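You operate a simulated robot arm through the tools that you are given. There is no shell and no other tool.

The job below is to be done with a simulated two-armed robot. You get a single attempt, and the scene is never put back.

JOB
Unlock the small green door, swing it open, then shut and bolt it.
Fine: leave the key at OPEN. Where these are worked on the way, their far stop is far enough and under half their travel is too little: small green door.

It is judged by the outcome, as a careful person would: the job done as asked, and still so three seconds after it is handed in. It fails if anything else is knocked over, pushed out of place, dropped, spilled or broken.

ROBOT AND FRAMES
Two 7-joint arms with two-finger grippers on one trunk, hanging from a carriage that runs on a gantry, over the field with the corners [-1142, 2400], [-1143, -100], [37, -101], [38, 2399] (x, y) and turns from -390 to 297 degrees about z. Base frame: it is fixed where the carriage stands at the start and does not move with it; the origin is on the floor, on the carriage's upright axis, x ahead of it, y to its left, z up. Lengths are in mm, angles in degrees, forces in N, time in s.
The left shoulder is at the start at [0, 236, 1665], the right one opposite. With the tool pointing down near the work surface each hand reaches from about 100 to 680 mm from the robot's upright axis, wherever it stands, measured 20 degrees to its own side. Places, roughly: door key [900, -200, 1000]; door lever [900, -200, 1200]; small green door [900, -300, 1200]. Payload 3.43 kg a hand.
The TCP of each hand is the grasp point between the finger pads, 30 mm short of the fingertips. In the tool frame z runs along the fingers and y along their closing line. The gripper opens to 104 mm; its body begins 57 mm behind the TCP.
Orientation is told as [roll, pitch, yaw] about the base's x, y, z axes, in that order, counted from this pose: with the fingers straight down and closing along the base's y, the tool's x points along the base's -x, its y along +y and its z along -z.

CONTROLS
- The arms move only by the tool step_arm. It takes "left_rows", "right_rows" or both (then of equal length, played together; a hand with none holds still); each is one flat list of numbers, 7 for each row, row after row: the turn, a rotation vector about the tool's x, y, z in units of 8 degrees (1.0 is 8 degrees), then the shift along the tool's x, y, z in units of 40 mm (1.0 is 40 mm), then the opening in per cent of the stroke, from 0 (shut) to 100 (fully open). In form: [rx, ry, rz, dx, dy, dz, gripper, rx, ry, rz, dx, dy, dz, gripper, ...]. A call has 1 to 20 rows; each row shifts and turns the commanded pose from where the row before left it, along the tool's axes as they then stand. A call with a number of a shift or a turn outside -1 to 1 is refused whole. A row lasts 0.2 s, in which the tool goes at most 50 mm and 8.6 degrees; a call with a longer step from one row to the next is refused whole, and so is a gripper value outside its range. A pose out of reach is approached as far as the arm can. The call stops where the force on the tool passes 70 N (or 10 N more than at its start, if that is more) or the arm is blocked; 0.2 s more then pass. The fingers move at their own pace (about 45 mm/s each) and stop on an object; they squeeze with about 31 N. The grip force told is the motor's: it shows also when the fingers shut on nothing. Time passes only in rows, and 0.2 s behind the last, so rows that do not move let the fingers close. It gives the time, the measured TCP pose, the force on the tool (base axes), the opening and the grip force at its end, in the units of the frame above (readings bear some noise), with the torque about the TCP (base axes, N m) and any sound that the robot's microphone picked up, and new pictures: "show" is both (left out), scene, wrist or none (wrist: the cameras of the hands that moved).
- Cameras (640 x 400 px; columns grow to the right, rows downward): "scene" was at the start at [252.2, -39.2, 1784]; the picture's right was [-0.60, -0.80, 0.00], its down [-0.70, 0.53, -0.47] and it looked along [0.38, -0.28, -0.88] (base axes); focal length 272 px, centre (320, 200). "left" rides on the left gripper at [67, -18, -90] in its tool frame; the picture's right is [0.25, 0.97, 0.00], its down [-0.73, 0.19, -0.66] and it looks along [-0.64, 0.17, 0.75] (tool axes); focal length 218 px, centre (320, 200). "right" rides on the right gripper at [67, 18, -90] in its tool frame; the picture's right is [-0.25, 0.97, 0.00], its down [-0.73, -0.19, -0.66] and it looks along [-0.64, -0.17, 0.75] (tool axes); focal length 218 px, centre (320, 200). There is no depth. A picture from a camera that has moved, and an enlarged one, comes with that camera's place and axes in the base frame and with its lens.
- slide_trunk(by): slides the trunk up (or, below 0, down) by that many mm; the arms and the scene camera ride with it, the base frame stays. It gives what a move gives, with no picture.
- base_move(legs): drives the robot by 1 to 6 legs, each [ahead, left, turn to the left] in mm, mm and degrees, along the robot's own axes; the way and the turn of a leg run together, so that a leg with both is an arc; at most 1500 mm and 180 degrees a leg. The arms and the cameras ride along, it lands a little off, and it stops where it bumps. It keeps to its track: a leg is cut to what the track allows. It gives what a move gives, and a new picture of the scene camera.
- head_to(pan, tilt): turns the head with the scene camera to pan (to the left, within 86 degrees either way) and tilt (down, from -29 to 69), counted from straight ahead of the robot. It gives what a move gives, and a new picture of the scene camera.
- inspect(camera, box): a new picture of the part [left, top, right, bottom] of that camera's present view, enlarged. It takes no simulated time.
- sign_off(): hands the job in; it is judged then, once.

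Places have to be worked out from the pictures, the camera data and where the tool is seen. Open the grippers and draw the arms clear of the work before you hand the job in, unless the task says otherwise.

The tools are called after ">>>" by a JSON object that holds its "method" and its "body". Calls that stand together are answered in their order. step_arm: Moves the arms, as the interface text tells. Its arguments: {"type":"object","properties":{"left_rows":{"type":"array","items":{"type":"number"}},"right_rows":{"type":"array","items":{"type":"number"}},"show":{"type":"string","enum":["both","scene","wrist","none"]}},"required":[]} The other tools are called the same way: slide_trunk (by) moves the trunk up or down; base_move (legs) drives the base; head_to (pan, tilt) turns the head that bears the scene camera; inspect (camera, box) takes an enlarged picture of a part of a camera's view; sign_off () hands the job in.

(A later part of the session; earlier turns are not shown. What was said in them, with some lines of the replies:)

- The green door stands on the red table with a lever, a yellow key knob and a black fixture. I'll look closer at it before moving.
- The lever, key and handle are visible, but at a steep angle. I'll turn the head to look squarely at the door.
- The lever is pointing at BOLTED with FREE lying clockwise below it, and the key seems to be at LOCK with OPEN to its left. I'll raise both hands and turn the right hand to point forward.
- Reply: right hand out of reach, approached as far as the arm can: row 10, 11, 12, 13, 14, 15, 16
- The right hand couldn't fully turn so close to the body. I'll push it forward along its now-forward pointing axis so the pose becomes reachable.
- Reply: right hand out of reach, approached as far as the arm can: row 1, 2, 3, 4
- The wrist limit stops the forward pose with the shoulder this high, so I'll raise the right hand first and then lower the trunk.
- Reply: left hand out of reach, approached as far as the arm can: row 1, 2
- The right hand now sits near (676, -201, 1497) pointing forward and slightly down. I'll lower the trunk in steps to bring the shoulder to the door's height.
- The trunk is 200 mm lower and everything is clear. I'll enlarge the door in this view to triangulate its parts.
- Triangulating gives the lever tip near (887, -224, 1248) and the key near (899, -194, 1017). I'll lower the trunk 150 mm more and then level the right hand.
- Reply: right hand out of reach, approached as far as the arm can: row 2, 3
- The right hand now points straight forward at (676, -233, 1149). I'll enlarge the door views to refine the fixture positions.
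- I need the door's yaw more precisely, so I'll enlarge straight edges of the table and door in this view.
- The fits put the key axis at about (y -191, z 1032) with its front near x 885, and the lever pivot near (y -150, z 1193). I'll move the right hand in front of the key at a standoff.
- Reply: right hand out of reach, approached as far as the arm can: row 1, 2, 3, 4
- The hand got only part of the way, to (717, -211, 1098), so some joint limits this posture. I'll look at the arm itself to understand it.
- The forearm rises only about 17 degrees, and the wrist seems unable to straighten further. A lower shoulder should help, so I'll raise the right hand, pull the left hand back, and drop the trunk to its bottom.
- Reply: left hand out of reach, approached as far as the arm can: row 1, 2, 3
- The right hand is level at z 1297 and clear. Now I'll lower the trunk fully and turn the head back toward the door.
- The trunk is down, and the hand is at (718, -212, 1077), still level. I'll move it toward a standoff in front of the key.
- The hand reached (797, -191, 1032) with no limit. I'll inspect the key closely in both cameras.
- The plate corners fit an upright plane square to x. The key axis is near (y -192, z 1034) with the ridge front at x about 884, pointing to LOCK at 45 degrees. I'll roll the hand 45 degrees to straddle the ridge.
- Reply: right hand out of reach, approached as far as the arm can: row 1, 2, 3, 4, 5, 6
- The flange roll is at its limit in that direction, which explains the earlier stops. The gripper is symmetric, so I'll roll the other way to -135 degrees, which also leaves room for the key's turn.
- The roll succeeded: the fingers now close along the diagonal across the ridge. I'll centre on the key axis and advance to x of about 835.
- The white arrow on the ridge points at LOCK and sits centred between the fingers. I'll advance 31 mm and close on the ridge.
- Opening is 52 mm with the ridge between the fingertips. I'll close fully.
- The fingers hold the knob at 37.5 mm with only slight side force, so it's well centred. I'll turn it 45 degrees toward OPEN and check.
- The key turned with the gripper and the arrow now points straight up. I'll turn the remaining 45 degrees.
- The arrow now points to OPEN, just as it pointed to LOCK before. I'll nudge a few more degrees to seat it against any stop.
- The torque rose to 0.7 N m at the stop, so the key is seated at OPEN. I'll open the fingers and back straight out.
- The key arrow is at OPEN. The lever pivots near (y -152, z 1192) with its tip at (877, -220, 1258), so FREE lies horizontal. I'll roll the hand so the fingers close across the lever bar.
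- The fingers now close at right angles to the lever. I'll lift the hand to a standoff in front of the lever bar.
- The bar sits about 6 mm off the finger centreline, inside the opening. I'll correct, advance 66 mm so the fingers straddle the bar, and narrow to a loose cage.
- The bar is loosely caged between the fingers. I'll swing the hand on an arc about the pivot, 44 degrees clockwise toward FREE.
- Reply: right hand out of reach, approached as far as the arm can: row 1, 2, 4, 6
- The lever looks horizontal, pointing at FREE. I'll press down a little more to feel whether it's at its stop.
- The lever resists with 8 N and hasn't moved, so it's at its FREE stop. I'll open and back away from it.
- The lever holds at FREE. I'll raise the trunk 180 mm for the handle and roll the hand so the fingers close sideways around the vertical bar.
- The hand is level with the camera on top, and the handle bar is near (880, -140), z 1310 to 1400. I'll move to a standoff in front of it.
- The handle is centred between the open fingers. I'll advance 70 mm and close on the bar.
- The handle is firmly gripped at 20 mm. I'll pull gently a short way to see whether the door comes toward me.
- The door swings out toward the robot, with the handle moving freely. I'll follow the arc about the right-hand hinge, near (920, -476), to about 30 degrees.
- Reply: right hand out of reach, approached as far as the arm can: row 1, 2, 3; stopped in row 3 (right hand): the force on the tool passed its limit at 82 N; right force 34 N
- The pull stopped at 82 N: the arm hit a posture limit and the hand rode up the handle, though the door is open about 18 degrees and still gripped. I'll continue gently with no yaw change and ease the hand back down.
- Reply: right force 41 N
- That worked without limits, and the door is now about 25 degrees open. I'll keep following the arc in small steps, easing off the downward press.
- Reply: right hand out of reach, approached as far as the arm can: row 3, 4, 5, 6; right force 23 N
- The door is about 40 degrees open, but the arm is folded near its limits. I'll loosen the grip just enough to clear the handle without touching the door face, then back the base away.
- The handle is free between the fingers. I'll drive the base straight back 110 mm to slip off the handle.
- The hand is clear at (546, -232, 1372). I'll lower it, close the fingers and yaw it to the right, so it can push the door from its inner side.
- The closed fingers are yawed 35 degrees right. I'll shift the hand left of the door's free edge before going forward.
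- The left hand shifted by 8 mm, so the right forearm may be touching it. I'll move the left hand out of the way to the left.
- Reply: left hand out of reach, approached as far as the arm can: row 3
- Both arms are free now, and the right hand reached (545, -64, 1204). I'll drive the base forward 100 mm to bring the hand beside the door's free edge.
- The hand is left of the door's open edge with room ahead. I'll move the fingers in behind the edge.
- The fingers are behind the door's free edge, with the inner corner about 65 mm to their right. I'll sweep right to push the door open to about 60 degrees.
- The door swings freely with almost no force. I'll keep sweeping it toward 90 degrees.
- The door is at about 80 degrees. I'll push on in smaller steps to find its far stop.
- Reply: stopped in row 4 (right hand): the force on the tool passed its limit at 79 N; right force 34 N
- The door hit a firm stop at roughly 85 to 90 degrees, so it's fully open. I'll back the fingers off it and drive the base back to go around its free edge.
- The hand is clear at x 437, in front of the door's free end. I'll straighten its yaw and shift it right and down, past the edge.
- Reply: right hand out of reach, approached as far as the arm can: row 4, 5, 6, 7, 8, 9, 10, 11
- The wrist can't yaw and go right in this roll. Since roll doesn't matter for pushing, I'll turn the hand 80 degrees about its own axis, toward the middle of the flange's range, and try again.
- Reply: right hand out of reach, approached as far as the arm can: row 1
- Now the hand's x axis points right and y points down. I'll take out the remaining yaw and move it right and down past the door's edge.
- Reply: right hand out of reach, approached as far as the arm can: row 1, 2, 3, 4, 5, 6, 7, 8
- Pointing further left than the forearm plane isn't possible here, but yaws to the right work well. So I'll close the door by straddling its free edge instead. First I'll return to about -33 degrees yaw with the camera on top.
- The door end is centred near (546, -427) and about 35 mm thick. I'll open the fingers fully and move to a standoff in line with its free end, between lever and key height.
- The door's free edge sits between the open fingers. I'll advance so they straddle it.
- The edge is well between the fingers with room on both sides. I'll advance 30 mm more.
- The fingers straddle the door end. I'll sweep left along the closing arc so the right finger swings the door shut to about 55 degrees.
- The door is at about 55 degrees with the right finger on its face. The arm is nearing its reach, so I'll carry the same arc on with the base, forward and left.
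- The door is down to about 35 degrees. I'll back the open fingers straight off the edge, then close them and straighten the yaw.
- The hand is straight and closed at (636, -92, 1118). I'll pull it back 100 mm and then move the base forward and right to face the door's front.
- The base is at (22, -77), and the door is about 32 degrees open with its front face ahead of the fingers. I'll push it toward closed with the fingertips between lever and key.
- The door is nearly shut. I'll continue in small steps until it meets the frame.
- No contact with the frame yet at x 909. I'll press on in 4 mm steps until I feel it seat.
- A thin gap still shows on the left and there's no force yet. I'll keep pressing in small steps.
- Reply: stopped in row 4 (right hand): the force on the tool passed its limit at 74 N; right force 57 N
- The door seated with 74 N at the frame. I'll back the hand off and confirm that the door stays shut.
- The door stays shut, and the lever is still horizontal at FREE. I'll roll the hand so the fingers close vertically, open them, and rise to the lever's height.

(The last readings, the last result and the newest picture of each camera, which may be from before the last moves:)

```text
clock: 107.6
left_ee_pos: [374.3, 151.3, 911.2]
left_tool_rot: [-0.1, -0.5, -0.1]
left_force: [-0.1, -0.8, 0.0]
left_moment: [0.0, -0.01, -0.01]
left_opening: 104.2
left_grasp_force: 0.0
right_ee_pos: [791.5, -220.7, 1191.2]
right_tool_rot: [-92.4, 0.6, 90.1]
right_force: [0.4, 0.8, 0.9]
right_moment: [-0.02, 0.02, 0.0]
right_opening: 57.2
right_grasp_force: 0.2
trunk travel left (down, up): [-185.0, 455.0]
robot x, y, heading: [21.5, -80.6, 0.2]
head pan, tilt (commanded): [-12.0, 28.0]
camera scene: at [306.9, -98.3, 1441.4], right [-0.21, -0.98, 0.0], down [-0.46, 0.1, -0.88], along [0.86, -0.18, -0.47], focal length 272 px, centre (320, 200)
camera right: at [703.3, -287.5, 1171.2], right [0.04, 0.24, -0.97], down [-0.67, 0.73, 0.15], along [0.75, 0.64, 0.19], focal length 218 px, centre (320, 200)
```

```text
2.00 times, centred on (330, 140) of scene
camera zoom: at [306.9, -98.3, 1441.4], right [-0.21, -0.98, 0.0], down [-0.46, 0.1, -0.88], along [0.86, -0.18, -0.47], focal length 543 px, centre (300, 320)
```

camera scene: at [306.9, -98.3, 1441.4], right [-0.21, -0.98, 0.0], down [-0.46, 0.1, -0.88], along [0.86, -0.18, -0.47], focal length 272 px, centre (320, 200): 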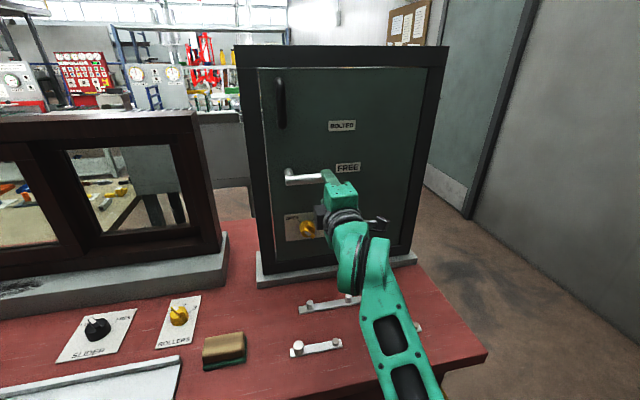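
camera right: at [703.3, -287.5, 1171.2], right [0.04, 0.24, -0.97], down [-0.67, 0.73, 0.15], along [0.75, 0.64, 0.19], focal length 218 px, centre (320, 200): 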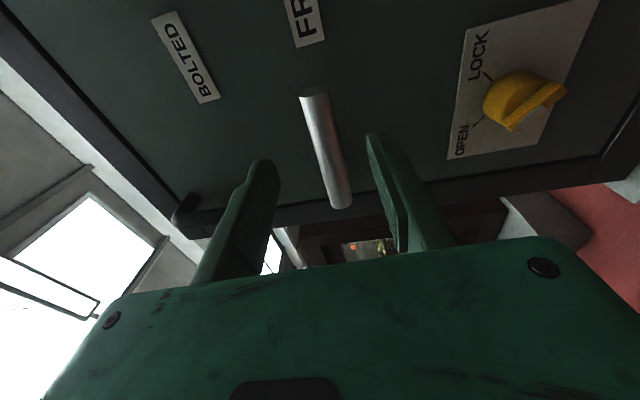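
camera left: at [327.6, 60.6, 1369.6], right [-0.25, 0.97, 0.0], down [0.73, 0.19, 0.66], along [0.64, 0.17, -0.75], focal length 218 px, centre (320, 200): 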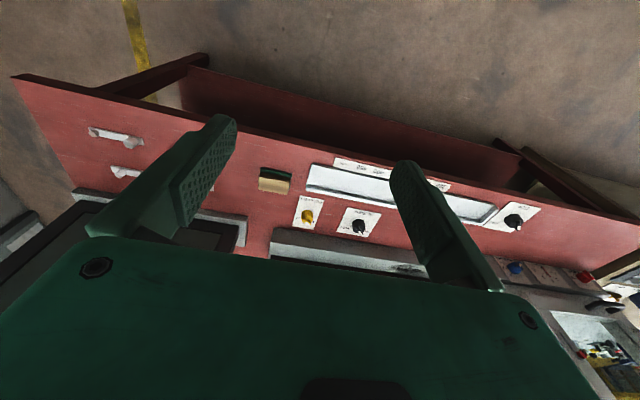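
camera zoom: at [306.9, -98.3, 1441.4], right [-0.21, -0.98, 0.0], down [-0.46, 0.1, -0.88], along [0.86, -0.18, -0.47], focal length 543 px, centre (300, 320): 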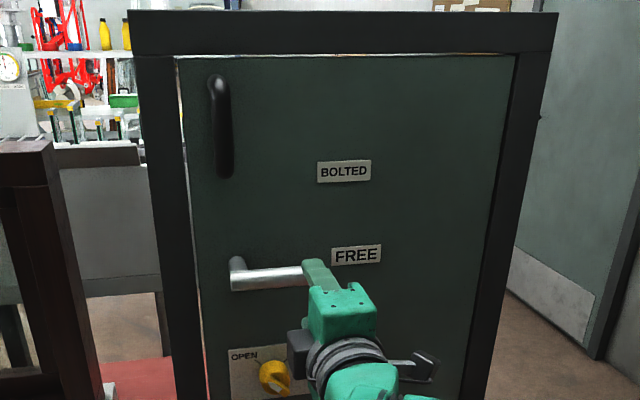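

The lever bar is centred between the open fingers. I'll advance 78 mm and narrow to the loose cage again.

>>> {"method": "step_arm", "body": {"right_rows": [0, 0, 0, 0, 0.05, 0.95, 55, 0, 0, 0, 0, 0.05, 0.95, 55, 0, 0, 0, 0, 0, 0, 30, 0, 0, 0, 0, 0, 0, 30, 0, 0, 0, 0, 0, 0, 30], "show": "both"}}

>>> {"method": "inspect", "body": {"camera": "right", "box": [160, 20, 480, 240]}}

```text
clock: 108.8
left_ee_pos: [375.1, 150.0, 911.4]
left_tool_rot: [-0.1, -0.5, 0.0]
left_force: [-0.5, -0.5, 0.0]
left_moment: [-0.01, -0.01, 0.01]
left_opening: 104.0
left_grasp_force: 0.1
right_ee_pos: [868.4, -219.6, 1188.6]
right_tool_rot: [-92.5, 0.5, 89.9]
right_force: [0.3, 0.9, 0.6]
right_moment: [0.0, 0.02, 0.04]
right_opening: 31.3
right_grasp_force: 0.3
trunk travel left (down, up): [-185.0, 455.0]
robot x, y, heading: [14.5, -79.2, -0.1]
head pan, tilt (commanded): [-12.0, 28.0]
camera scene: at [307.0, -98.6, 1441.4], right [-0.21, -0.98, 0.0], down [-0.46, 0.1, -0.88], along [0.86, -0.18, -0.47], focal length 272 px, centre (320, 200)
camera right: at [779.7, -288.5, 1168.2], right [0.04, 0.24, -0.97], down [-0.67, 0.73, 0.15], along [0.75, 0.64, 0.19], focal length 218 px, centre (320, 200)
```

scene: 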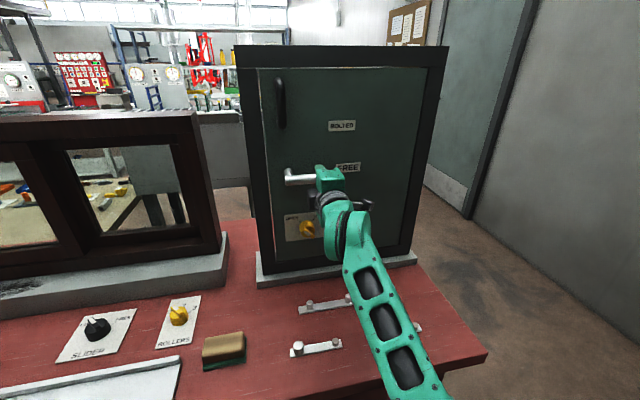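
right: 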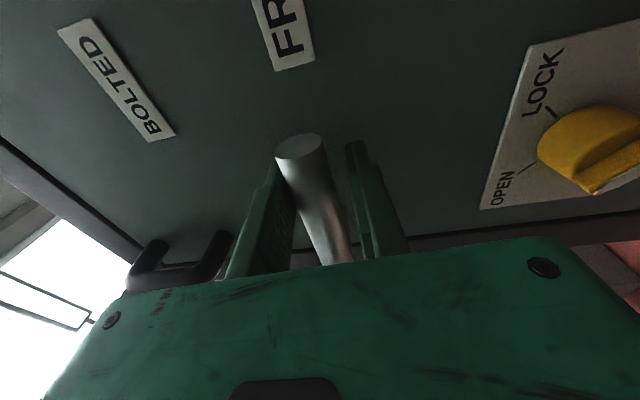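

```text
1.82 times, centred on (320, 130) of right
camera zoom: at [779.7, -288.5, 1168.2], right [0.04, 0.24, -0.97], down [-0.67, 0.73, 0.15], along [0.75, 0.64, 0.19], focal length 397 px, centre (320, 327)
```

zoom: 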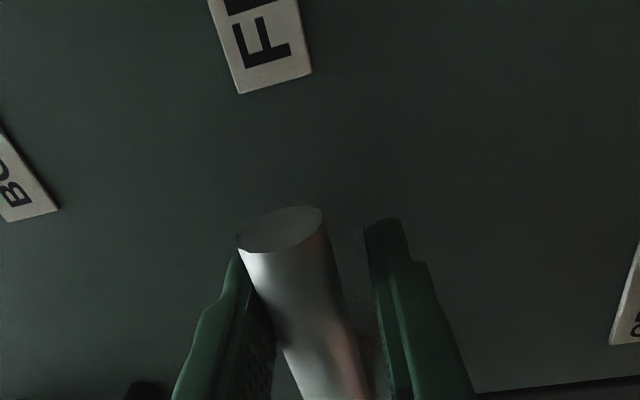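

The bar is caged. I'll narrow the cage a little more and swing the lever up 44 degrees counter-clockwise to BOLTED.

>>> {"method": "step_arm", "body": {"right_rows": [0, 0, 0, 0, -0.04, 0, 24, 0, 0, 0, 0, 0, 0, 24, 0, 0, -0.6875, 0.005, -0.165, 0, 24, 0, 0, -0.6875, 0.005, -0.165, 0, 24, 0, 0, -0.6875, 0.005, -0.165, 0, 24, 0, 0, -0.6875, 0.005, -0.165, 0, 24, 0, 0, -0.6875, 0.005, -0.165, 0, 24, 0, 0, -0.6875, 0.005, -0.165, 0, 24, 0, 0, -0.6875, 0.005, -0.165, 0, 24, 0, 0, -0.6875, 0.005, -0.165, 0, 24, 0, 0, 0, 0, 0, 0, 24], "show": "both"}}

>>> {"method": "inspect", "body": {"camera": "right", "box": [160, 20, 480, 240]}}

>>> {"method": "inspect", "body": {"camera": "scene", "box": [230, 40, 430, 240]}}

```text
clock: 111.2
left_ee_pos: [375.1, 150.4, 911.6]
left_tool_rot: [-0.2, -0.6, -0.2]
left_force: [-0.8, -0.3, -0.7]
left_moment: [-0.01, 0.04, -0.04]
left_opening: 103.6
left_grasp_force: 0.0
right_ee_pos: [866.4, -203.6, 1243.5]
right_tool_rot: [-93.7, 44.6, 87.5]
right_force: [0.3, 0.4, 2.3]
right_moment: [0.06, -0.02, 0.02]
right_opening: 26.1
right_grasp_force: 1.4
trunk travel left (down, up): [-185.0, 455.0]
robot x, y, heading: [17.3, -77.4, -0.0]
head pan, tilt (commanded): [-12.0, 28.0]
camera scene: at [307.2, -98.5, 1441.5], right [-0.21, -0.98, 0.0], down [-0.46, 0.1, -0.88], along [0.86, -0.18, -0.47], focal length 272 px, centre (320, 200)
camera right: at [775.0, -264.8, 1273.2], right [0.04, -0.5, -0.87], down [-0.64, 0.65, -0.41], along [0.77, 0.57, -0.29], focal length 218 px, centre (320, 200)
```

scene: 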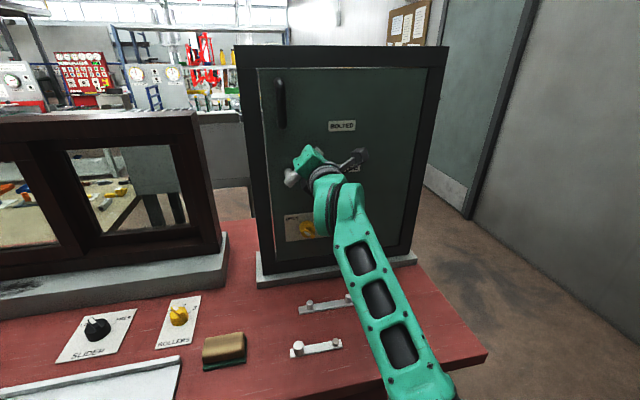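
right: 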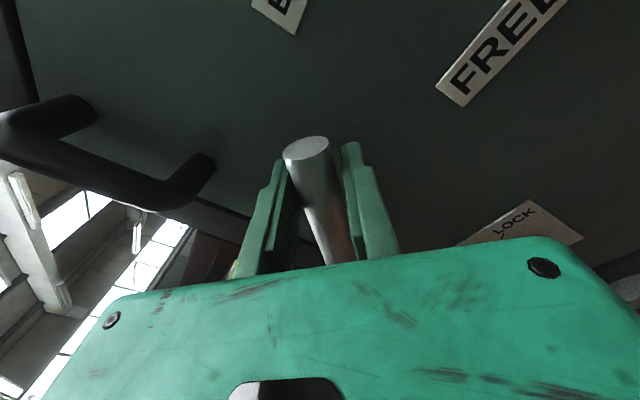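

```text
1.82 times, centred on (320, 130) of right
camera zoom: at [775.0, -264.8, 1273.2], right [0.04, -0.5, -0.87], down [-0.64, 0.65, -0.41], along [0.77, 0.57, -0.29], focal length 397 px, centre (320, 327)
```

zoom: 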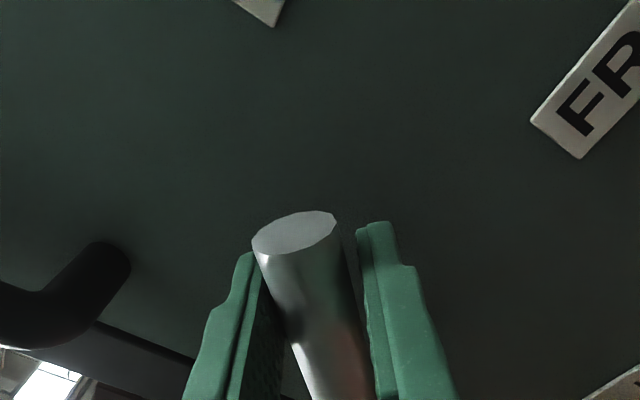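

```text
2.00 times, centred on (330, 140) of scene
camera zoom: at [307.2, -98.5, 1441.5], right [-0.21, -0.98, 0.0], down [-0.46, 0.1, -0.88], along [0.86, -0.18, -0.47], focal length 543 px, centre (300, 320)
```

zoom: 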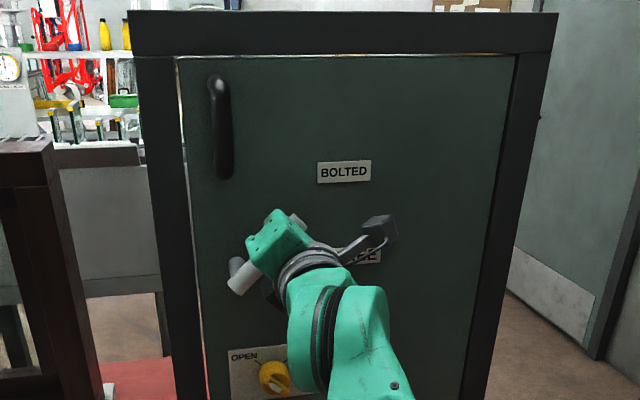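

The lever tip is back at (-214, 1258), the same place as at the start. I'll press a little further to make sure it's against the BOLTED stop.

>>> {"method": "step_arm", "body": {"right_rows": [0, 0, -0.3, 0, -0.09, 0, 24, 0, 0, -0.3, 0, -0.09, 0, 24, 0, 0, -0.2, 0, -0.06, 0, 24, 0, 0, 0, 0, 0, 0, 24], "show": "both"}}

>>> {"method": "inspect", "body": {"camera": "right", "box": [160, 20, 480, 240]}}

```text
clock: 112.2
left_ee_pos: [373.3, 148.5, 911.2]
left_tool_rot: [-0.3, -0.6, -0.1]
left_force: [-0.7, -0.9, -0.2]
left_moment: [-0.01, -0.01, 0.01]
left_opening: 104.0
left_grasp_force: 0.0
right_ee_pos: [866.1, -198.9, 1244.6]
right_tool_rot: [-93.5, 51.0, 87.3]
right_force: [1.0, -4.8, -8.1]
right_moment: [0.16, 0.03, 0.0]
right_opening: 29.9
right_grasp_force: 4.9
trunk travel left (down, up): [-185.0, 455.0]
robot x, y, heading: [19.0, -83.5, -0.2]
head pan, tilt (commanded): [-12.0, 28.0]
camera scene: at [306.5, -98.9, 1441.1], right [-0.21, -0.98, 0.0], down [-0.46, 0.1, -0.88], along [0.86, -0.19, -0.47], focal length 272 px, centre (320, 200)
camera right: at [774.5, -254.7, 1282.1], right [0.03, -0.59, -0.8], down [-0.64, 0.61, -0.47], along [0.77, 0.53, -0.36], focal length 218 px, centre (320, 200)
```

scene: 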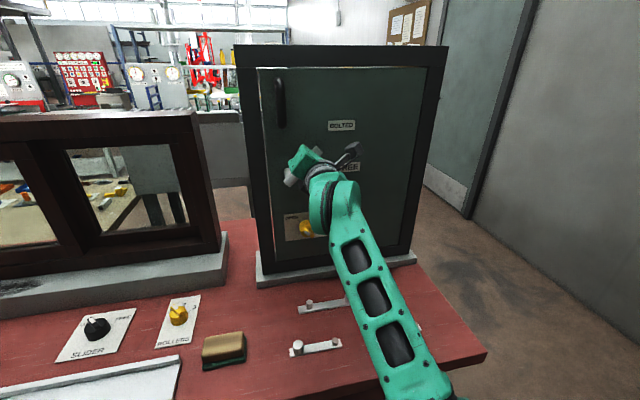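
right: 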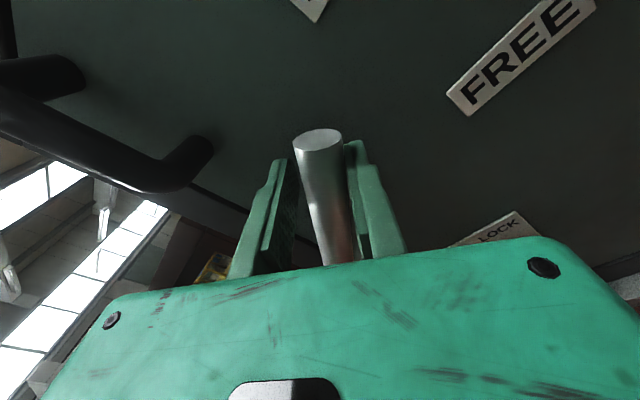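

```text
1.82 times, centred on (320, 130) of right
camera zoom: at [774.5, -254.7, 1282.1], right [0.03, -0.59, -0.8], down [-0.64, 0.61, -0.47], along [0.77, 0.53, -0.36], focal length 397 px, centre (320, 327)
```

zoom: 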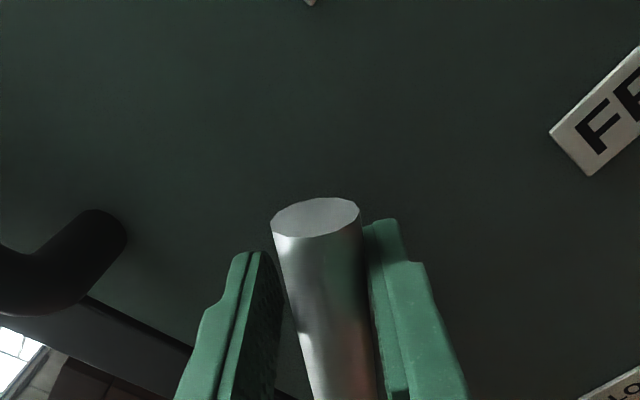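

The lever resists at 8 N, so it's at its stop. I'll realign, grip it, and give a tiny tug outward to check that the bolt really holds the door.

>>> {"method": "step_arm", "body": {"right_rows": [0, 0, 0.4, 0, 0.1, 0, 26, 0, 0, 0.4, 0, 0.08, 0, 26, 0, 0, 0, 0, 0, 0, 0, 0, 0, 0, 0, 0, 0, 0, 0, 0, 0, 0, 0, 0, 0], "show": "wrist"}}

>>> {"method": "step_arm", "body": {"right_rows": [0, 0, 0, 0, 0, -0.08, 0, 0, 0, 0, 0, 0, -0.08, 0, 0, 0, 0, 0, 0, 0, 0], "show": "scene"}}

>>> {"method": "inspect", "body": {"camera": "scene", "box": [230, 40, 430, 240]}}

```text
clock: 113.4
left_ee_pos: [373.7, 149.8, 912.0]
left_tool_rot: [-0.2, -0.4, 0.0]
left_force: [0.2, -0.8, -0.1]
left_moment: [0.01, -0.03, 0.03]
left_opening: 103.9
left_grasp_force: 0.0
right_ee_pos: [864.9, -203.7, 1245.4]
right_tool_rot: [-93.8, 44.5, 87.4]
right_force: [0.0, -2.6, 1.9]
right_moment: [-0.04, -0.28, -0.27]
right_opening: 22.3
right_grasp_force: 45.1
trunk travel left (down, up): [-185.0, 455.0]
robot x, y, heading: [18.4, -80.2, -0.2]
head pan, tilt (commanded): [-12.0, 28.0]
camera right: at [774.6, -264.4, 1275.9], right [0.04, -0.5, -0.87], down [-0.64, 0.65, -0.41], along [0.77, 0.57, -0.29], focal length 218 px, centre (320, 200)
```

right: 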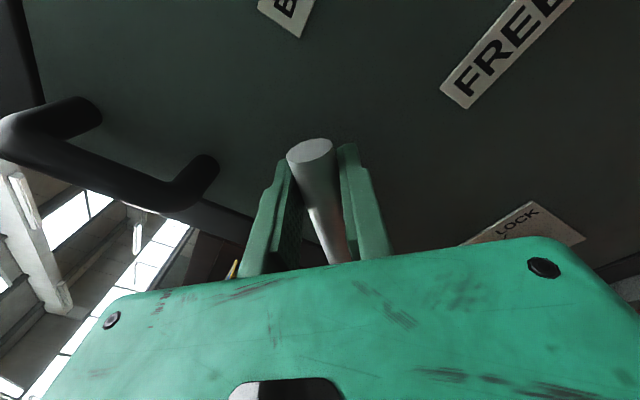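

```text
clock: 114.2
left_ee_pos: [380.2, 149.8, 914.1]
left_tool_rot: [-0.3, -0.7, -0.1]
left_force: [0.2, 0.1, 0.7]
left_moment: [-0.04, 0.02, 0.03]
left_opening: 104.2
left_grasp_force: 0.0
right_ee_pos: [864.1, -204.1, 1245.5]
right_tool_rot: [-93.7, 44.6, 87.3]
right_force: [29.7, -4.8, 3.6]
right_moment: [-0.04, -0.42, -0.4]
right_opening: 22.3
right_grasp_force: 44.9
trunk travel left (down, up): [-185.0, 455.0]
robot x, y, heading: [18.8, -79.9, -0.3]
head pan, tilt (commanded): [-12.0, 28.0]
camera scene: at [310.3, -98.9, 1442.5], right [-0.21, -0.98, 0.0], down [-0.46, 0.1, -0.88], along [0.87, -0.18, -0.47], focal length 272 px, centre (320, 200)
```

scene: 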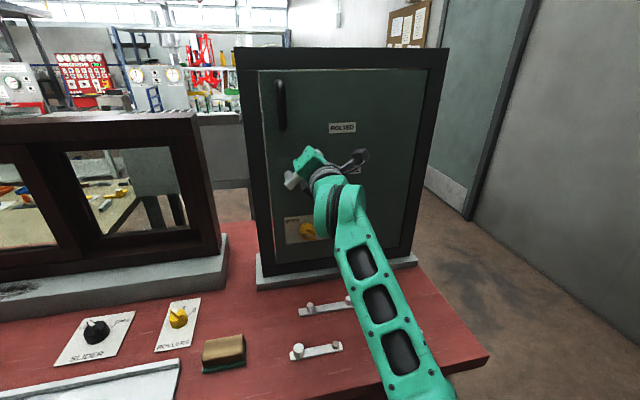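

```text
2.00 times, centred on (330, 140) of scene
camera zoom: at [310.3, -98.9, 1442.5], right [-0.21, -0.98, 0.0], down [-0.46, 0.1, -0.88], along [0.87, -0.18, -0.47], focal length 543 px, centre (300, 320)
```

zoom: 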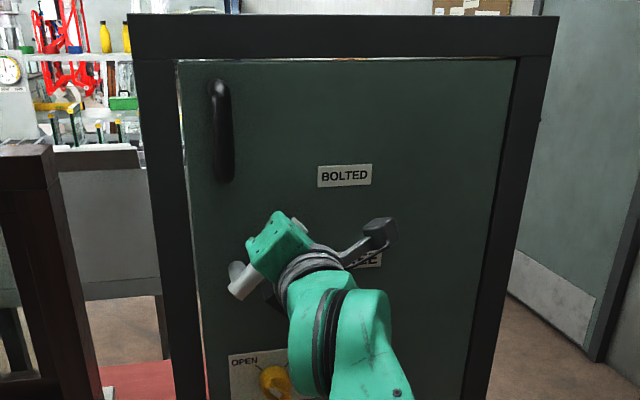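

The tug reached 30 N and the door moved less than 1 mm, so it's bolted. I'll relax, open the fingers and back away.

>>> {"method": "step_arm", "body": {"right_rows": [0, 0, 0, 0, 0, 0.14, 0, 0, 0, 0, 0, 0, 0, 55, 0, 0, 0, 0, 0, 0, 55, 0, 0, 0, 0, 0, 0, 55, 0, 0, 0, 0, 0, -0.6, 55, 0, 0, 0, 0, 0, -0.9, 55, 0, 0, 0, 0, 0, -0.9, 55, 0, 0, 0, 0, 0, -0.9, 55, 0, 0, 0, 0, 0, 0, 55], "show": "both"}}

>>> {"method": "inspect", "body": {"camera": "right", "box": [160, 0, 480, 240]}}

>>> {"method": "inspect", "body": {"camera": "scene", "box": [230, 40, 430, 240]}}

```text
clock: 116.2
left_ee_pos: [375.8, 151.7, 912.5]
left_tool_rot: [-0.2, -0.5, -0.1]
left_force: [0.2, -0.7, -0.6]
left_moment: [0.05, 0.0, 0.02]
left_opening: 104.3
left_grasp_force: 0.1
right_ee_pos: [734.4, -201.7, 1238.3]
right_tool_rot: [-93.6, 44.4, 87.5]
right_force: [-1.2, 0.8, -0.9]
right_moment: [-0.02, 0.0, 0.0]
right_opening: 57.1
right_grasp_force: 0.1
trunk travel left (down, up): [-185.0, 455.0]
robot x, y, heading: [17.3, -78.7, -0.1]
head pan, tilt (commanded): [-12.0, 28.0]
camera scene: at [307.5, -98.6, 1441.6], right [-0.21, -0.98, 0.0], down [-0.46, 0.1, -0.88], along [0.86, -0.18, -0.47], focal length 272 px, centre (320, 200)
camera right: at [643.8, -261.9, 1268.3], right [0.04, -0.5, -0.87], down [-0.64, 0.65, -0.41], along [0.77, 0.57, -0.29], focal length 218 px, centre (320, 200)
```

scene: 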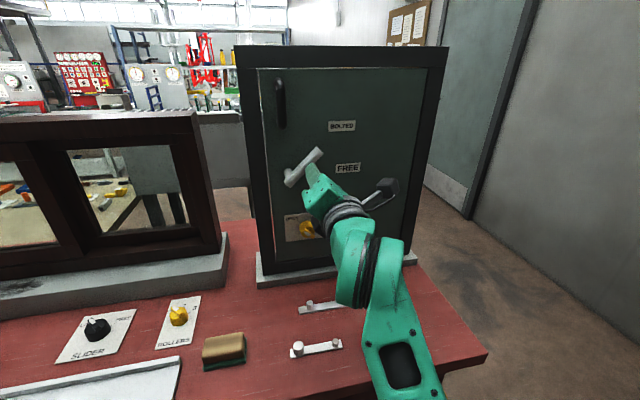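
right: 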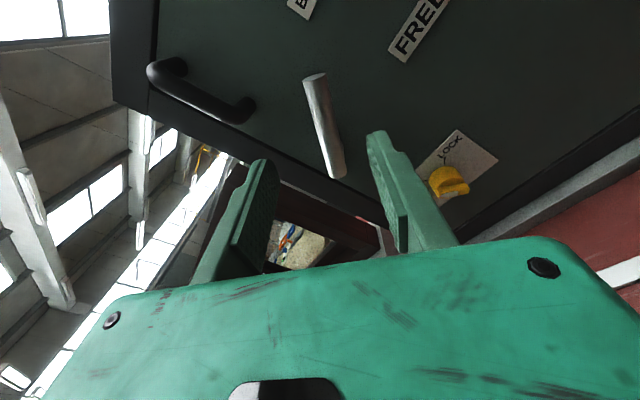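

```text
1.67 times, centred on (320, 120) of right
camera zoom: at [643.8, -261.9, 1268.3], right [0.04, -0.5, -0.87], down [-0.64, 0.65, -0.41], along [0.77, 0.57, -0.29], focal length 364 px, centre (320, 333)
```

zoom: 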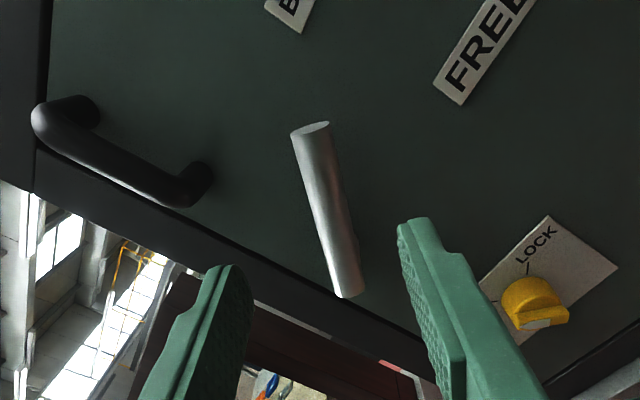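

```text
2.00 times, centred on (330, 140) of scene
camera zoom: at [307.5, -98.6, 1441.6], right [-0.21, -0.98, 0.0], down [-0.46, 0.1, -0.88], along [0.86, -0.18, -0.47], focal length 543 px, centre (300, 320)
```

zoom: 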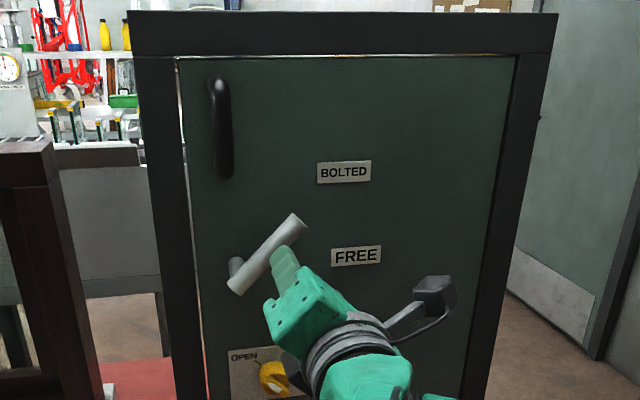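

The lever stays at BOLTED and the door is shut. I'll drive the base back 300 mm to clear the work and open the gripper fully.

>>> {"method": "base_move", "body": {"legs": [[-300, 0, 0]]}}

>>> {"method": "step_arm", "body": {"right_rows": [0, 0, 0, 0, 0, 0, 100, 0, 0, 0, 0, 0, 0, 100, 0, 0, 0, 0, 0, 0, 100, 0, 0, 0, 0, 0, 0, 100], "show": "scene"}}

>>> {"method": "inspect", "body": {"camera": "scene", "box": [180, 60, 420, 260]}}

```text
clock: 118.3
left_ee_pos: [70.1, 150.5, 911.7]
left_tool_rot: [-0.2, -0.4, -0.1]
left_force: [-0.7, -0.3, 0.4]
left_moment: [-0.04, -0.03, -0.01]
left_opening: 104.0
left_grasp_force: 0.0
right_ee_pos: [429.0, -202.0, 1237.1]
right_tool_rot: [-93.5, 44.5, 87.5]
right_force: [0.4, -0.2, -0.8]
right_moment: [-0.02, -0.08, 0.03]
right_opening: 57.1
right_grasp_force: 0.0
trunk travel left (down, up): [-185.0, 455.0]
robot x, y, heading: [-286.4, -75.6, -0.0]
head pan, tilt (commanded): [-12.0, 28.0]
camera scene: at [1.7, -98.4, 1441.3], right [-0.21, -0.98, 0.0], down [-0.46, 0.1, -0.88], along [0.86, -0.19, -0.47], focal length 272 px, centre (320, 200)
```

scene: 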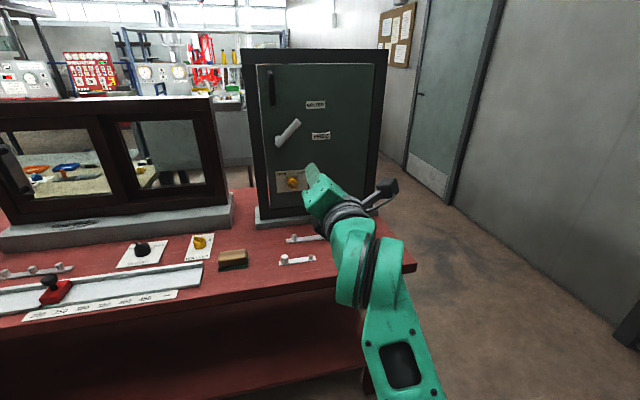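

```text
clock: 119.3
left_ee_pos: [70.5, 150.4, 912.4]
left_tool_rot: [-0.2, -0.4, -0.3]
left_force: [1.2, -0.3, 0.4]
left_moment: [-0.01, -0.02, -0.02]
left_opening: 103.7
left_grasp_force: 0.0
right_ee_pos: [430.0, -201.8, 1237.6]
right_tool_rot: [-93.6, 44.5, 87.5]
right_force: [0.5, 0.2, 0.4]
right_moment: [0.0, 0.01, 0.04]
right_opening: 103.8
right_grasp_force: 0.1
trunk travel left (down, up): [-185.0, 455.0]
robot x, y, heading: [-288.5, -75.3, 0.1]
head pan, tilt (commanded): [-12.0, 28.0]
camera scene: at [2.0, -98.4, 1441.4], right [-0.21, -0.98, 0.0], down [-0.46, 0.1, -0.88], along [0.86, -0.19, -0.47], focal length 272 px, centre (320, 200)
```

scene: 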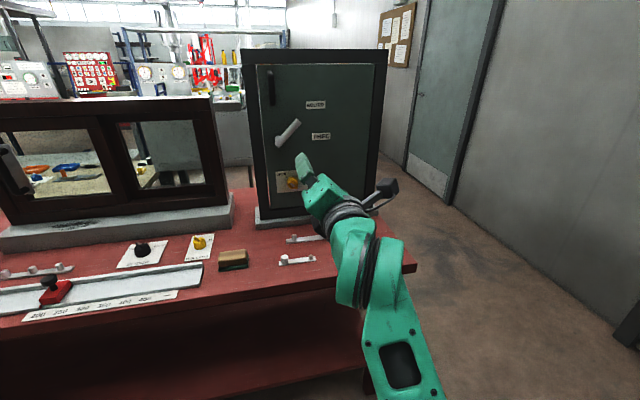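

```text
2.00 times, centred on (300, 160) of scene
camera zoom: at [2.0, -98.4, 1441.4], right [-0.21, -0.98, 0.0], down [-0.46, 0.1, -0.88], along [0.86, -0.19, -0.47], focal length 543 px, centre (360, 280)
```

zoom: 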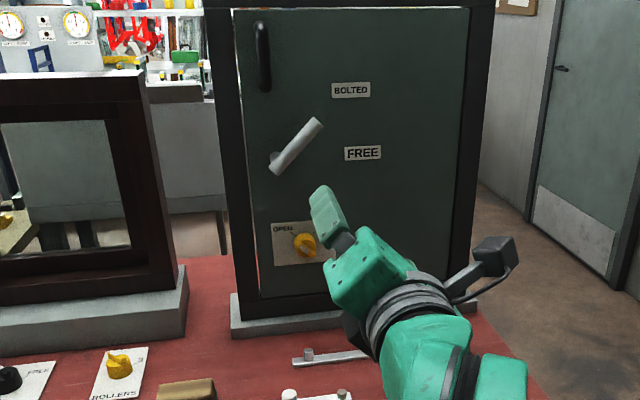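

The door is shut with the lever at BOLTED and the key at OPEN. The tug test held, the table items are undisturbed, and both hands are open and clear, so I'm handing in the job.

>>> {"method": "sign_off", "body": {}}

```text
The job is handed in.
```

The small green door was unlocked, swung open, shut again and bolted, and the job is handed in.

- **Unlocked:** I turned the key from LOCK to OPEN until it hit its stop, then moved the lever from BOLTED down to FREE. The key stays at OPEN.
- **Opened:** the door swung to a firm stop at about 85 to 90 degrees.
- **Shut and bolted:** I pushed the door until it seated against the frame, then raised the lever back to BOLTED. A 30 N tug on the lever moved the door less than 1 mm, so the bolt is holding.

One pull on the handle stopped itself at 82 N when the arm hit a joint limit, and the hand slid up the handle. I also saw the two arms touch briefly while repositioning. Nothing looked moved or damaged afterwards. Both grippers are open and the robot is backed well clear.
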